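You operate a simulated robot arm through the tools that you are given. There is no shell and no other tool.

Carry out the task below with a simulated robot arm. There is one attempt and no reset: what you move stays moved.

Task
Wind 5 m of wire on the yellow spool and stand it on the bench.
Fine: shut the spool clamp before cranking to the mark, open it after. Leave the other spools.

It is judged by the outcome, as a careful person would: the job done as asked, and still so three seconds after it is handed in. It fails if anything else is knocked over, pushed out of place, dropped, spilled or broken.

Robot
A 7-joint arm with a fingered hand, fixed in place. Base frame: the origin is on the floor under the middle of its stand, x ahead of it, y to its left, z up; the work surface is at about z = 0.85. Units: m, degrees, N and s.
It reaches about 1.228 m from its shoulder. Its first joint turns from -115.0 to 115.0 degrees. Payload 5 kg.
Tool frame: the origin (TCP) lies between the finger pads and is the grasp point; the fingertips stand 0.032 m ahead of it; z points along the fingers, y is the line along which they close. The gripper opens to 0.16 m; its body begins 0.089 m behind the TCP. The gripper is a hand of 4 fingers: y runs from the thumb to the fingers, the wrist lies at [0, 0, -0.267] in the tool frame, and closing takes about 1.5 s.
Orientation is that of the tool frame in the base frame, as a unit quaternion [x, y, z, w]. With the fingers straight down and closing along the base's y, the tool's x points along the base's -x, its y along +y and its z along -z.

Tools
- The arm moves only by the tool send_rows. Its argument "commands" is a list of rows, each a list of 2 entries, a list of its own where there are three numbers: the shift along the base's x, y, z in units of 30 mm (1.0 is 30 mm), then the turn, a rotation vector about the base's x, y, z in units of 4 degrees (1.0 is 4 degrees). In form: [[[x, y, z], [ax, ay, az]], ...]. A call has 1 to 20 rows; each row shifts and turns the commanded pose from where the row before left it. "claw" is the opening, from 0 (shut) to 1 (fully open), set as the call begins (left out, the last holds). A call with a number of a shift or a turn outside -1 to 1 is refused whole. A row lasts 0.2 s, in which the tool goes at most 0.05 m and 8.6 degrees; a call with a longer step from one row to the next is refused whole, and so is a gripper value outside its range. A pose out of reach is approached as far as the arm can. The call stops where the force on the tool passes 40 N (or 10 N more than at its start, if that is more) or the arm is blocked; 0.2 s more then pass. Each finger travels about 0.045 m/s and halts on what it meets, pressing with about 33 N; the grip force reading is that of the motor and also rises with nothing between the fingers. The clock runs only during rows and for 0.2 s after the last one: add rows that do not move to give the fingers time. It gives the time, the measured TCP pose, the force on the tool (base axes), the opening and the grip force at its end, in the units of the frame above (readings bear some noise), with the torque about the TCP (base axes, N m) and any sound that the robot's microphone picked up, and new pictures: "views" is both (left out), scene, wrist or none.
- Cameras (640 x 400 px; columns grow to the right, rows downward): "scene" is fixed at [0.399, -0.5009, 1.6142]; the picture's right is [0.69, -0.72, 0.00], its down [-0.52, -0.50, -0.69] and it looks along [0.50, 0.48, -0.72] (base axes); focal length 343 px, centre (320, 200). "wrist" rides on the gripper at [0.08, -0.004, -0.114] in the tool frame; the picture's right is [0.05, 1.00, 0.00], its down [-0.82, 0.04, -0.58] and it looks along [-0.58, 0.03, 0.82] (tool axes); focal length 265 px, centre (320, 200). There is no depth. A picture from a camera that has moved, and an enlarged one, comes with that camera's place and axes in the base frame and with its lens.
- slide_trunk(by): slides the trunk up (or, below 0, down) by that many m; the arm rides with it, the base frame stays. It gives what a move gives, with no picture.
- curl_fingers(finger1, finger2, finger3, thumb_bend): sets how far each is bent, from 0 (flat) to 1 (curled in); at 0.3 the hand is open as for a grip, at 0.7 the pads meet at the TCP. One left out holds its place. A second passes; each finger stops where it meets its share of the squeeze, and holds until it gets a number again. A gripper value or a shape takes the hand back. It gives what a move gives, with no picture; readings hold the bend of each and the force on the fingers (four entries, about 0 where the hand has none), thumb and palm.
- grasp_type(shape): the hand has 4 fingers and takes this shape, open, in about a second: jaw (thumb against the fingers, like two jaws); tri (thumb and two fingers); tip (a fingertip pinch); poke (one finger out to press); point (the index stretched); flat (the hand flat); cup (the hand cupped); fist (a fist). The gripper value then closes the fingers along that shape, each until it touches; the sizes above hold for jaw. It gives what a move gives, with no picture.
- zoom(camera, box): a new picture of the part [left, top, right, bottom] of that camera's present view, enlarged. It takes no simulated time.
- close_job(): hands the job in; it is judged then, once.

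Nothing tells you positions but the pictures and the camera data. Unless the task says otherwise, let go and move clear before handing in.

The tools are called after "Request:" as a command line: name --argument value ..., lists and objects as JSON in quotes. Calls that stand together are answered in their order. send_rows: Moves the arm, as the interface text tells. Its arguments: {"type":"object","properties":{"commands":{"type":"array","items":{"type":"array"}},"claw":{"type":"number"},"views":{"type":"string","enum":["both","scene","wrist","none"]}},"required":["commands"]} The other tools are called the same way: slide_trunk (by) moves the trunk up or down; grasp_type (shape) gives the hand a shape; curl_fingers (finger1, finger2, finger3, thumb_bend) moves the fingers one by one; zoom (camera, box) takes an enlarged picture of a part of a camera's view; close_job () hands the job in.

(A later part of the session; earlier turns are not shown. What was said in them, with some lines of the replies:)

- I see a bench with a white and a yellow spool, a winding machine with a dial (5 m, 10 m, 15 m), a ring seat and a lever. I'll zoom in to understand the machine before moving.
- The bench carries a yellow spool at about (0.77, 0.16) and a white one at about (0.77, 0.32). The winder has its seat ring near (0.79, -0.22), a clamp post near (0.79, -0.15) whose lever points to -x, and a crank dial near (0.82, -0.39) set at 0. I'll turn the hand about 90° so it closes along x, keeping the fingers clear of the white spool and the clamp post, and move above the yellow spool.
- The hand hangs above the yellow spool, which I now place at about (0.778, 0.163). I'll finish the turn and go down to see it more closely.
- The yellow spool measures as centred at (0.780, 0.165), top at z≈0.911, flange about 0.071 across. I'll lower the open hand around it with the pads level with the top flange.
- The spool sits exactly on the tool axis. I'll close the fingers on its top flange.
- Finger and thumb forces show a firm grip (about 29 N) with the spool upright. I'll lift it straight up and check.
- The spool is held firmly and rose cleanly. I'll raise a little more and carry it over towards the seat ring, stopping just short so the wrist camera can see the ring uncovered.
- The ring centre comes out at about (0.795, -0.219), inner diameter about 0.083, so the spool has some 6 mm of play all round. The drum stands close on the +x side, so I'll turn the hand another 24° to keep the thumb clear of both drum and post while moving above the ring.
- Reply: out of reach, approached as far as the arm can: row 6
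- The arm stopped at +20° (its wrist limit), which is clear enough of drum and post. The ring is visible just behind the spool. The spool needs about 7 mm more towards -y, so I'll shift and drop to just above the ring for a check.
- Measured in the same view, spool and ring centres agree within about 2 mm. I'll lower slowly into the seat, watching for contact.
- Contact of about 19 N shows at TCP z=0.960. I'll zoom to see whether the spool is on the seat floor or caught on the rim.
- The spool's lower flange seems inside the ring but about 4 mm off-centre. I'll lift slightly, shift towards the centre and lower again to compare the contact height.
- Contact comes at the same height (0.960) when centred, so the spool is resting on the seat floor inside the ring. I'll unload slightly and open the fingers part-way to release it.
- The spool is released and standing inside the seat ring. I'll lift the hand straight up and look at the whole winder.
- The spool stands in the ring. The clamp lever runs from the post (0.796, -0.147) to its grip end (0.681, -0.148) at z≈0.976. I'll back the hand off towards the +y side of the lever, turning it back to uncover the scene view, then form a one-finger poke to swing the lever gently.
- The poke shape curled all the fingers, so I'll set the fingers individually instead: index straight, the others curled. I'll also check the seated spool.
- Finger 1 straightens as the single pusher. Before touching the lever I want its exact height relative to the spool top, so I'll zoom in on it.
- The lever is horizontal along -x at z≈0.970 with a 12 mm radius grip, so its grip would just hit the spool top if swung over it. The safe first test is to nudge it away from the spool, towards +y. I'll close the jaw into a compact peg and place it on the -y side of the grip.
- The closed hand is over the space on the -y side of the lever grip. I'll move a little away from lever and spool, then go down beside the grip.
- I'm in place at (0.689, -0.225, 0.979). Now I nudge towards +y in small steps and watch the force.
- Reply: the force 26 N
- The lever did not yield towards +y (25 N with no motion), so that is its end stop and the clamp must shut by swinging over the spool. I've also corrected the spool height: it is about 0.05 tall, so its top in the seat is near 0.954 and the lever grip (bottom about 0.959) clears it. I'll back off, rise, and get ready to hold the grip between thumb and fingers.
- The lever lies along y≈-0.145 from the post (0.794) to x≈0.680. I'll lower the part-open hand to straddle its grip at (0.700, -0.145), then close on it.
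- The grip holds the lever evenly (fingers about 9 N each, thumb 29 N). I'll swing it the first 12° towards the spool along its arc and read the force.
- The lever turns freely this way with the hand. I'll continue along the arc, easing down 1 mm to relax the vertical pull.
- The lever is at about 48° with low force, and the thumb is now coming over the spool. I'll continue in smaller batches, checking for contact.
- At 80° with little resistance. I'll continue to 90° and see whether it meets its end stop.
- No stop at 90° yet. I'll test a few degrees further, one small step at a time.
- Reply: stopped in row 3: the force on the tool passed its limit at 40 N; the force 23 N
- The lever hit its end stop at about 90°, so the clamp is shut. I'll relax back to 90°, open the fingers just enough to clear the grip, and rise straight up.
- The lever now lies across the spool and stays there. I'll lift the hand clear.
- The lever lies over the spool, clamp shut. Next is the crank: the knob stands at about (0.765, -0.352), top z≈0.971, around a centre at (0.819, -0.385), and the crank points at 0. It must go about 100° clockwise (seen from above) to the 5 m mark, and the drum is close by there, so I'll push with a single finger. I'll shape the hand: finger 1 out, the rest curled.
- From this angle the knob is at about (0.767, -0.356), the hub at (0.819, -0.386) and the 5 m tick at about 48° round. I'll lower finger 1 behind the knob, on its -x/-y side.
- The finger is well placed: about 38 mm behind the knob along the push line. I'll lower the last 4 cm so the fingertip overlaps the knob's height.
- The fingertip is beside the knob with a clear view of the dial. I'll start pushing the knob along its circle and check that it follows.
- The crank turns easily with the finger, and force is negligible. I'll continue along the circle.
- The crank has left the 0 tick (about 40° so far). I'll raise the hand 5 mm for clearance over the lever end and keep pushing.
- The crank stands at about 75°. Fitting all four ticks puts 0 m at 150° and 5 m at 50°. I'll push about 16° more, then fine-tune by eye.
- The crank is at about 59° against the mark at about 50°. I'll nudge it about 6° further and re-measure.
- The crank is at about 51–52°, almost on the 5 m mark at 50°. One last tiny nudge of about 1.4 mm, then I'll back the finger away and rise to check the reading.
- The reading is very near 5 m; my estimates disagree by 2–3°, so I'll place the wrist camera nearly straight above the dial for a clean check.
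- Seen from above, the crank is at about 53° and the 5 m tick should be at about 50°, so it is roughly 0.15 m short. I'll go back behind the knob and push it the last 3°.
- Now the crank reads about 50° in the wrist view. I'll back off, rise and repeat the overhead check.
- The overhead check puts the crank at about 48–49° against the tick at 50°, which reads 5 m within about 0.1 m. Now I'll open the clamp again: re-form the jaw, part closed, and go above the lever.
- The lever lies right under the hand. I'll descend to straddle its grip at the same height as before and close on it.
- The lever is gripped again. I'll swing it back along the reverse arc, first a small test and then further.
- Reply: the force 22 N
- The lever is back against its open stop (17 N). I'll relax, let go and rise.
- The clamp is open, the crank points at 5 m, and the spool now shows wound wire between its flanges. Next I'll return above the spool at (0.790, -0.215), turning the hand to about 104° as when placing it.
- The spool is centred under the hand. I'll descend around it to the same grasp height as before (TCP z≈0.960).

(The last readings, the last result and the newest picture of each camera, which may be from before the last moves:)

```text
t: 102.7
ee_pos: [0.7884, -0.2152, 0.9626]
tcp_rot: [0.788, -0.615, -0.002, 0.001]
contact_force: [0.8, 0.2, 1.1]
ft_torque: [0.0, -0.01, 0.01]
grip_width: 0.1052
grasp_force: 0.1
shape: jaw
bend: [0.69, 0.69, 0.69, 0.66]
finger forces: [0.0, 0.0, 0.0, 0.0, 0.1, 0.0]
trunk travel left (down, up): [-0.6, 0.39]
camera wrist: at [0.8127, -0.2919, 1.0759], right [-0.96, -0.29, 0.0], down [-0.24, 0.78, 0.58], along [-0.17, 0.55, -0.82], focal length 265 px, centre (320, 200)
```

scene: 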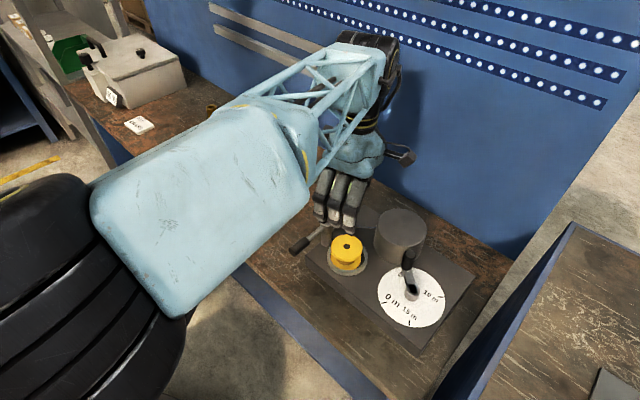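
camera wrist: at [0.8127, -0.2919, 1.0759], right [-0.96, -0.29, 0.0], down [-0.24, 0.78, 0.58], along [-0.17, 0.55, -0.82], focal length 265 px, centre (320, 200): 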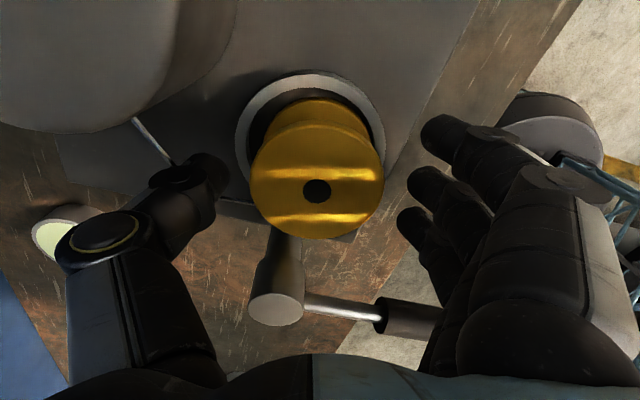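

Request:
send_rows --commands '[[[0.06, 0, -0.05], [0, 0, 0]], [[0, 0, 0], [0, 0, 0]], [[0, 0, 0], [0, 0, 0]], [[0, 0, 0], [0, 0, 0]], [[0, 0, 0], [0, 0, 0]], [[0, 0, 0], [0, 0, 0]], [[0, 0, 0], [0, 0, 0]]]' --claw 0 --views "wrist"

```text
t: 104.3
ee_pos: [0.7898, -0.2147, 0.9609]
tcp_rot: [0.789, -0.615, -0.003, 0.001]
contact_force: [0.6, -0.6, -1.4]
ft_torque: [0.01, 0.0, 0.01]
grip_width: 0.0598
grasp_force: 33.2
shape: jaw
bend: [0.73, 0.73, 0.73, 0.7]
finger forces: [9.8, 9.9, 8.5, 0.1, 29.7, 0.0]
trunk travel left (down, up): [-0.6, 0.39]
camera wrist: at [0.8148, -0.2923, 1.0741], right [-0.96, -0.29, 0.01], down [-0.24, 0.78, 0.58], along [-0.17, 0.55, -0.82], focal length 265 px, centre (320, 200)
```

wrist: 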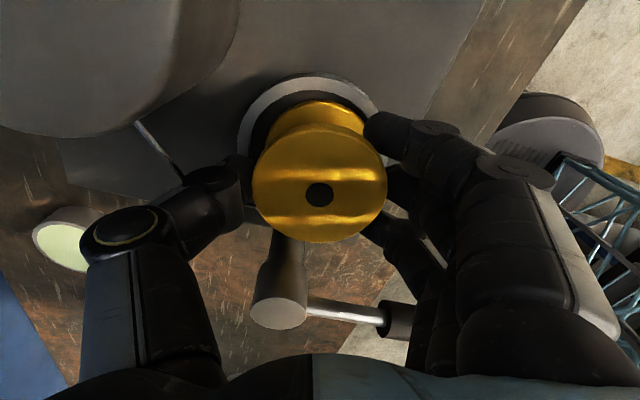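

The spool is gripped as firmly as before. I'll lift it straight out of the ring.

Request:
send_rows --commands '[[[0, 0, 0.3], [0, 0, 0]], [[0, 0, 0.5], [0, 0, 0]], [[0, 0, 0.8], [0, 0, 0]], [[0, 0, 1], [0, 0, 0]], [[0, 0, 1], [0, 0, 0]], [[0, 0, 1], [0, 0, 0]], [[0, 0, 0.4], [0, 0, 0]], [[0, 0, 0], [0, 0, 0]]]' --views "both"

```text
t: 106.1
ee_pos: [0.7926, -0.2148, 1.1099]
tcp_rot: [0.789, -0.615, -0.002, 0.001]
contact_force: [-0.3, -0.3, -0.8]
ft_torque: [-0.03, 0.0, -0.04]
grip_width: 0.0596
grasp_force: 32.9
shape: jaw
bend: [0.73, 0.73, 0.73, 0.7]
finger forces: [9.9, 9.8, 8.6, 0.0, 29.9, 0.1]
trunk travel left (down, up): [-0.6, 0.39]
camera wrist: at [0.8157, -0.2923, 1.2228], right [-0.96, -0.29, 0.01], down [-0.24, 0.78, 0.58], along [-0.17, 0.55, -0.82], focal length 265 px, centre (320, 200)
```

scene: 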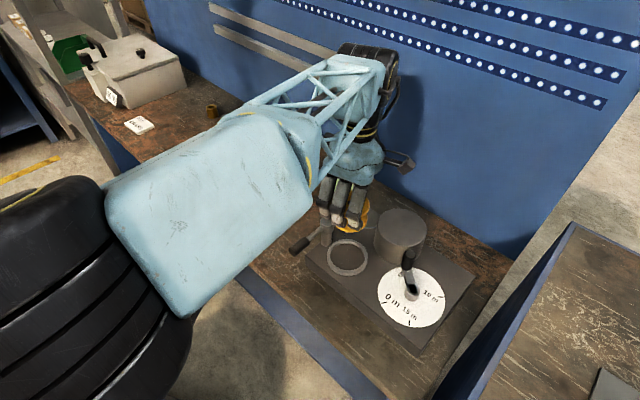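
wrist: 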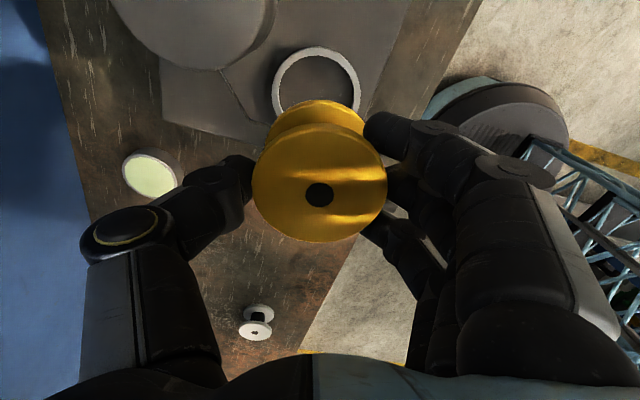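

The spool is out of the seat. I'll carry it over to its old free place on the bench at about (0.781, 0.166), turning the hand back to 90° on the way.

Request:
send_rows --commands '[[[-0.025, 0.5, 0], [0, 0, -0.9]], [[-0.025, 0.85, 0], [0, 0, -0.9]], [[-0.025, 0.85, 0], [0, 0, -0.9]], [[-0.025, 0.85, 0], [0, 0, -0.85]], [[-0.025, 0.85, 0], [0, 0, 0]], [[-0.025, 0.85, 0], [0, 0, 0]], [[-0.025, 0.85, 0], [0, 0, 0]], [[-0.025, 0.85, 0], [0, 0, 0]], [[-0.025, 0.85, 0], [0, 0, 0]], [[-0.025, 0.85, 0], [0, 0, 0]], [[-0.025, 0.85, 0], [0, 0, 0]], [[-0.025, 0.85, 0], [0, 0, 0]], [[-0.025, 0.85, 0], [0, 0, 0]], [[-0.025, 0.85, 0], [0, 0, 0]], [[-0.025, 0.75, 0], [0, 0, 0]], [[0, 0.43, 0], [0, 0, 0]], [[0, 0, 0], [0, 0, 0]]]' --views "both"

```text
t: 109.7
ee_pos: [0.7784, 0.1676, 1.1112]
tcp_rot: [-0.707, 0.708, 0.003, -0.001]
contact_force: [-0.4, 0.4, -1.3]
ft_torque: [-0.01, 0.01, 0.02]
grip_width: 0.0597
grasp_force: 32.9
shape: jaw
bend: [0.73, 0.73, 0.73, 0.7]
finger forces: [10.1, 9.7, 9.1, 0.0, 29.6, 0.0]
trunk travel left (down, up): [-0.6, 0.39]
camera wrist: at [0.7831, 0.0866, 1.2242], right [-1.0, -0.05, 0.01], down [-0.04, 0.81, 0.58], along [-0.03, 0.58, -0.82], focal length 265 px, centre (320, 200)
```

scene: 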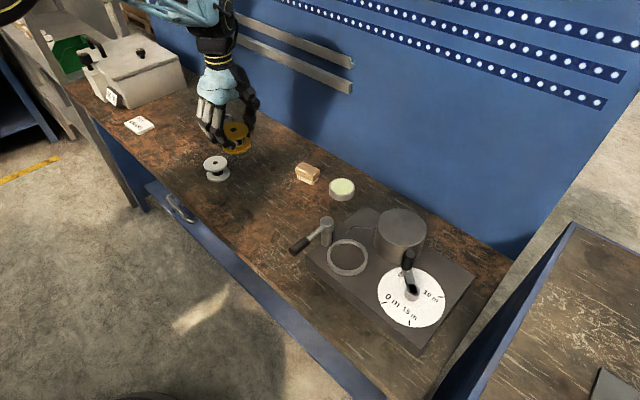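
wrist: 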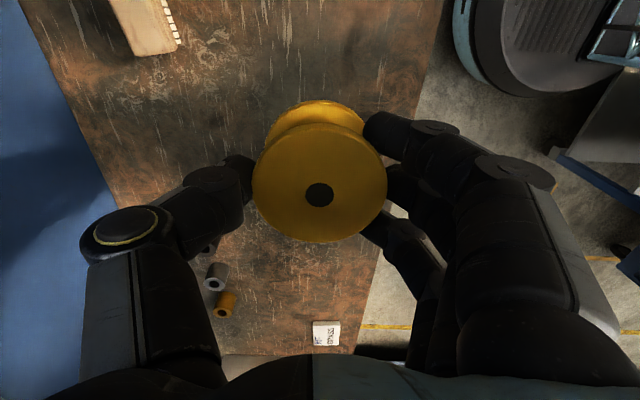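

The bench below is clear, with the white spool 15 cm away. I'll lower the spool, slowing near the bench.

Request:
send_rows --commands '[[[0, 0, -0.6], [0, 0, 0]], [[0, 0, -0.9], [0, 0, 0]], [[0, 0, -0.9], [0, 0, 0]], [[0, 0, -0.9], [0, 0, 0]], [[0, 0, -0.9], [0, 0, 0]], [[0, 0, -0.9], [0, 0, 0]], [[0, 0, -0.7], [0, 0, 0]], [[0, 0, -0.4], [0, 0, 0]], [[0, 0, -0.2], [0, 0, 0]], [[0, 0, -0.1], [0, 0, 0]], [[0, 0, -0.1], [0, 0, 0]], [[0, 0, -0.1], [0, 0, 0]], [[0, 0, 0], [0, 0, 0]]]' --views "both"

```text
t: 112.5
ee_pos: [0.7816, 0.1675, 0.9086]
tcp_rot: [-0.706, 0.708, 0.003, -0.001]
contact_force: [0.2, 0.1, -1.1]
ft_torque: [-0.01, -0.02, 0.0]
grip_width: 0.0597
grasp_force: 33.4
shape: jaw
bend: [0.73, 0.73, 0.73, 0.7]
finger forces: [10.2, 9.7, 9.2, 0.0, 29.6, 0.1]
trunk travel left (down, up): [-0.6, 0.39]
camera wrist: at [0.7857, 0.0865, 1.0223], right [-1.0, -0.05, 0.0], down [-0.04, 0.81, 0.58], along [-0.03, 0.58, -0.82], focal length 265 px, centre (320, 200)
```

scene: 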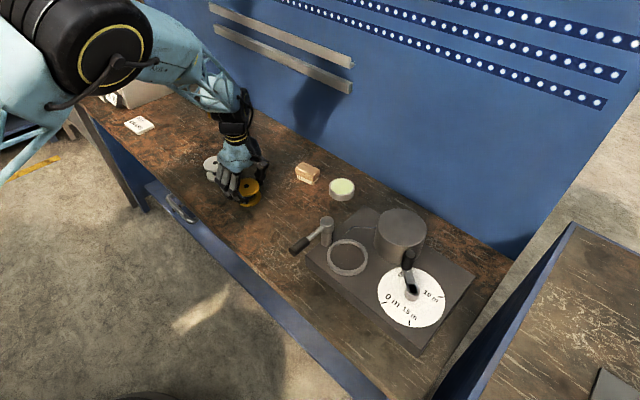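
wrist: 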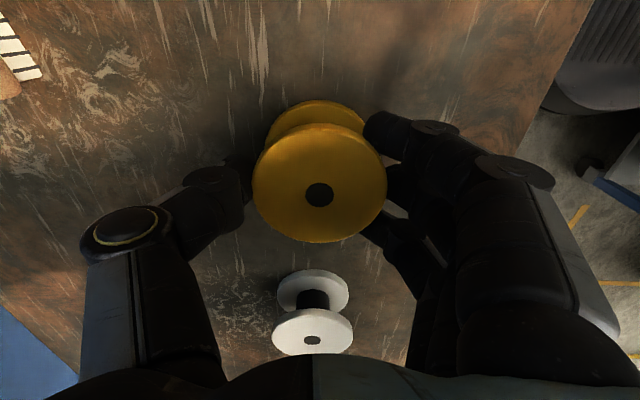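

Request:
send_rows --commands '[[[0, 0, -0.05], [0, 0, 0]], [[0, 0, -0.05], [0, 0, 0]], [[0, 0, -0.03], [0, 0, 0]], [[0, 0, 0], [0, 0, 0]]]' --views "none"

```text
t: 113.5
ee_pos: [0.7796, 0.1682, 0.9051]
tcp_rot: [-0.707, 0.707, 0.002, -0.001]
contact_force: [0.1, -0.6, 7.3]
ft_torque: [-0.07, 0.08, 0.07]
grip_width: 0.0598
grasp_force: 33.1
shape: jaw
bend: [0.73, 0.73, 0.73, 0.7]
finger forces: [10.7, 10.2, 9.3, 0.1, 31.1, 0.0]
trunk travel left (down, up): [-0.6, 0.39]
```

Contact of about 7 N shows the spool is on the bench. I'll open the hand to release it and keep still for a moment.

Request:
send_rows --commands '[[[0, 0, 0.02], [0, 0, 0]], [[0, 0, 0], [0, 0, 0]], [[0, 0, 0], [0, 0, 0]], [[0, 0, 0], [0, 0, 0]], [[0, 0, 0], [0, 0, 0]], [[0, 0, 0], [0, 0, 0]], [[0, 0, 0], [0, 0, 0]], [[0, 0, 0], [0, 0, 0]]]' --claw 0.9 --views "wrist"

```text
t: 115.3
ee_pos: [0.7793, 0.1682, 0.9047]
tcp_rot: [-0.706, 0.708, 0.003, -0.001]
contact_force: [-0.2, -0.3, -0.4]
ft_torque: [-0.03, 0.04, -0.01]
grip_width: 0.144
grasp_force: 0.0
shape: jaw
bend: [0.48, 0.48, 0.48, 0.44]
finger forces: [0.1, 0.0, 0.0, 0.0, 0.0, 0.0]
trunk travel left (down, up): [-0.6, 0.39]
camera wrist: at [0.7849, 0.0871, 1.0183], right [-1.0, -0.05, 0.01], down [-0.04, 0.81, 0.58], along [-0.03, 0.58, -0.82], focal length 265 px, centre (320, 200)
```

wrist: 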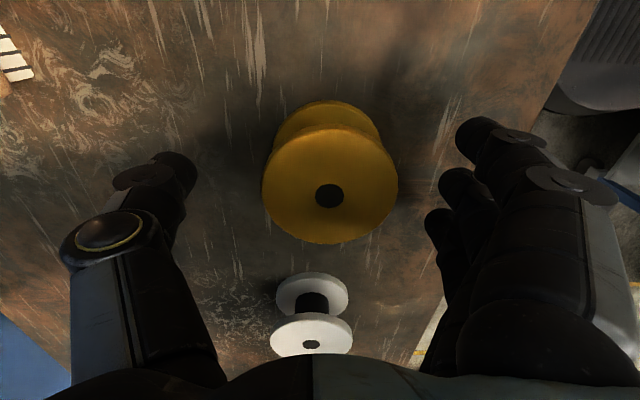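

The spool stands upright on the bench and the hand is clear of it. I'll rise straight up and take a last look at everything.

Request:
send_rows --commands '[[[0, 0, 0.4], [0, 0, 0]], [[0, 0, 0.8], [0, 0, 0]], [[0, 0, 1], [0, 0, 0]], [[0, 0, 1], [0, 0, 0]], [[0, 0, 1], [0, 0, 0]], [[0, 0, 1], [0, 0, 0]], [[0, 0, 1], [0, 0, 0]], [[0, 0, 1], [0, 0, 0]], [[-0.3, 0, 1], [0, 0, 0]], [[-0.6, 0, 0.6], [0, 0, 0]], [[0, 0, 0], [0, 0, 0]], [[0, 0, 0], [0, 0, 0]]]' --views "both"

Request:
zoom --camera "scene" --box '[180, 140, 340, 260]'

Request:
zoom --camera "scene" --box '[270, 200, 470, 340]'

```text
t: 117.9
ee_pos: [0.7526, 0.1676, 1.1707]
tcp_rot: [-0.706, 0.708, 0.002, 0.0]
contact_force: [0.2, -0.5, 0.0]
ft_torque: [-0.01, 0.02, 0.01]
grip_width: 0.144
grasp_force: 0.1
shape: jaw
bend: [0.48, 0.48, 0.48, 0.44]
finger forces: [0.0, 0.1, 0.0, 0.1, 0.0, 0.1]
trunk travel left (down, up): [-0.6, 0.39]
camera wrist: at [0.757, 0.0861, 1.284], right [-1.0, -0.05, 0.01], down [-0.04, 0.81, 0.58], along [-0.03, 0.58, -0.82], focal length 265 px, centre (320, 200)
```

scene: 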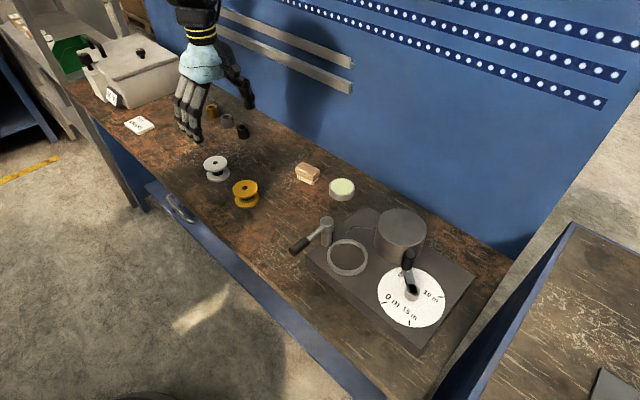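
wrist: 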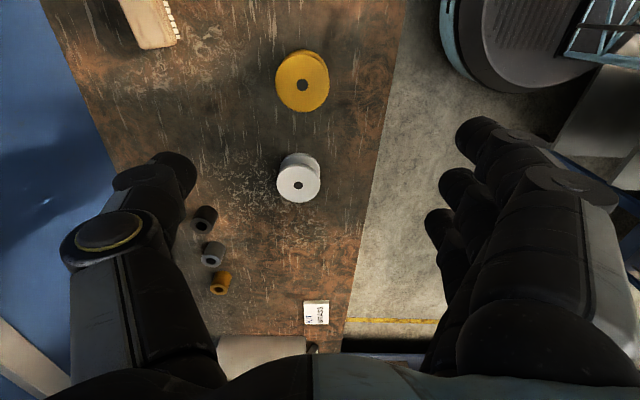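

```text
3.33 times, centred on (260, 200) of scene
camera zoom: at [0.399, -0.5009, 1.6142], right [0.69, -0.72, 0.0], down [-0.52, -0.5, -0.69], along [0.5, 0.48, -0.72], focal length 1144 px, centre (520, 200)
```

zoom: 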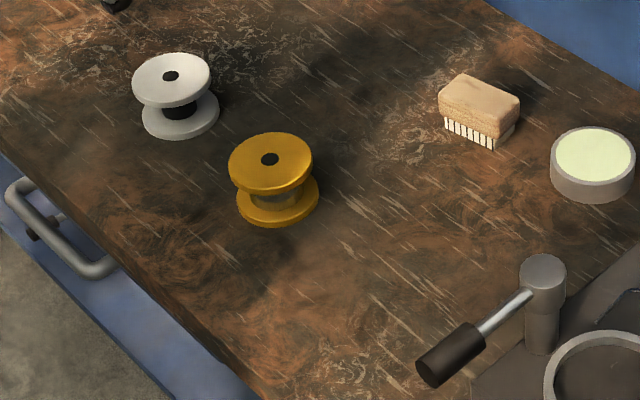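

```text
2.86 times, centred on (370, 270) of scene
camera zoom: at [0.399, -0.5009, 1.6142], right [0.69, -0.72, 0.0], down [-0.52, -0.5, -0.69], along [0.5, 0.48, -0.72], focal length 980 px, centre (177, 0)
```

zoom: 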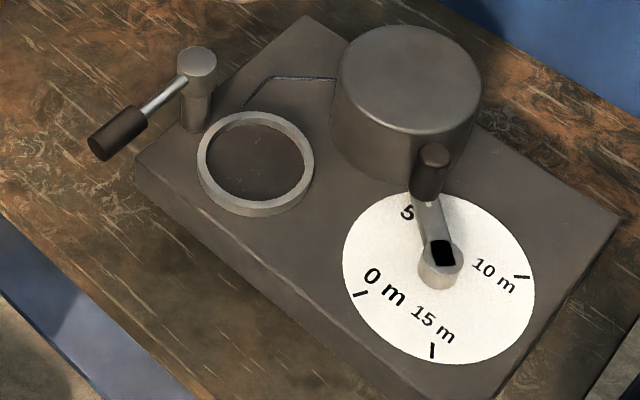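

The yellow spool, now wound, stands upright on the bench. The crank is at 5 m to within about 0.1 m, the clamp is open, and the white spool and everything else are where they were. The hand is clear, so I'm handing in.

Request:
close_job

```text
The job is handed in.
```

The yellow spool is wound and standing upright on the bench, back at its old place beside the white spool. I handed the job in; no verdict came back.

- **Clamp:** I shut it by swinging the lever over the spool until it hit its stop. After cranking, I swung it back to its open stop.
- **Length:** the crank reads 5 m to within about 0.1 m, possibly slightly over. The first push stopped about 0.15 m short, so I nudged it on. My overhead estimate then put it a degree or two past the mark.
- **Lever:** before finding which way the clamp shuts, I pushed the lever briefly against its open stop at about 25 N. It didn't move, and it worked normally afterwards.
- **Other items:** the final pictures show the white spool, brush, tin and the small parts at the back where they were.
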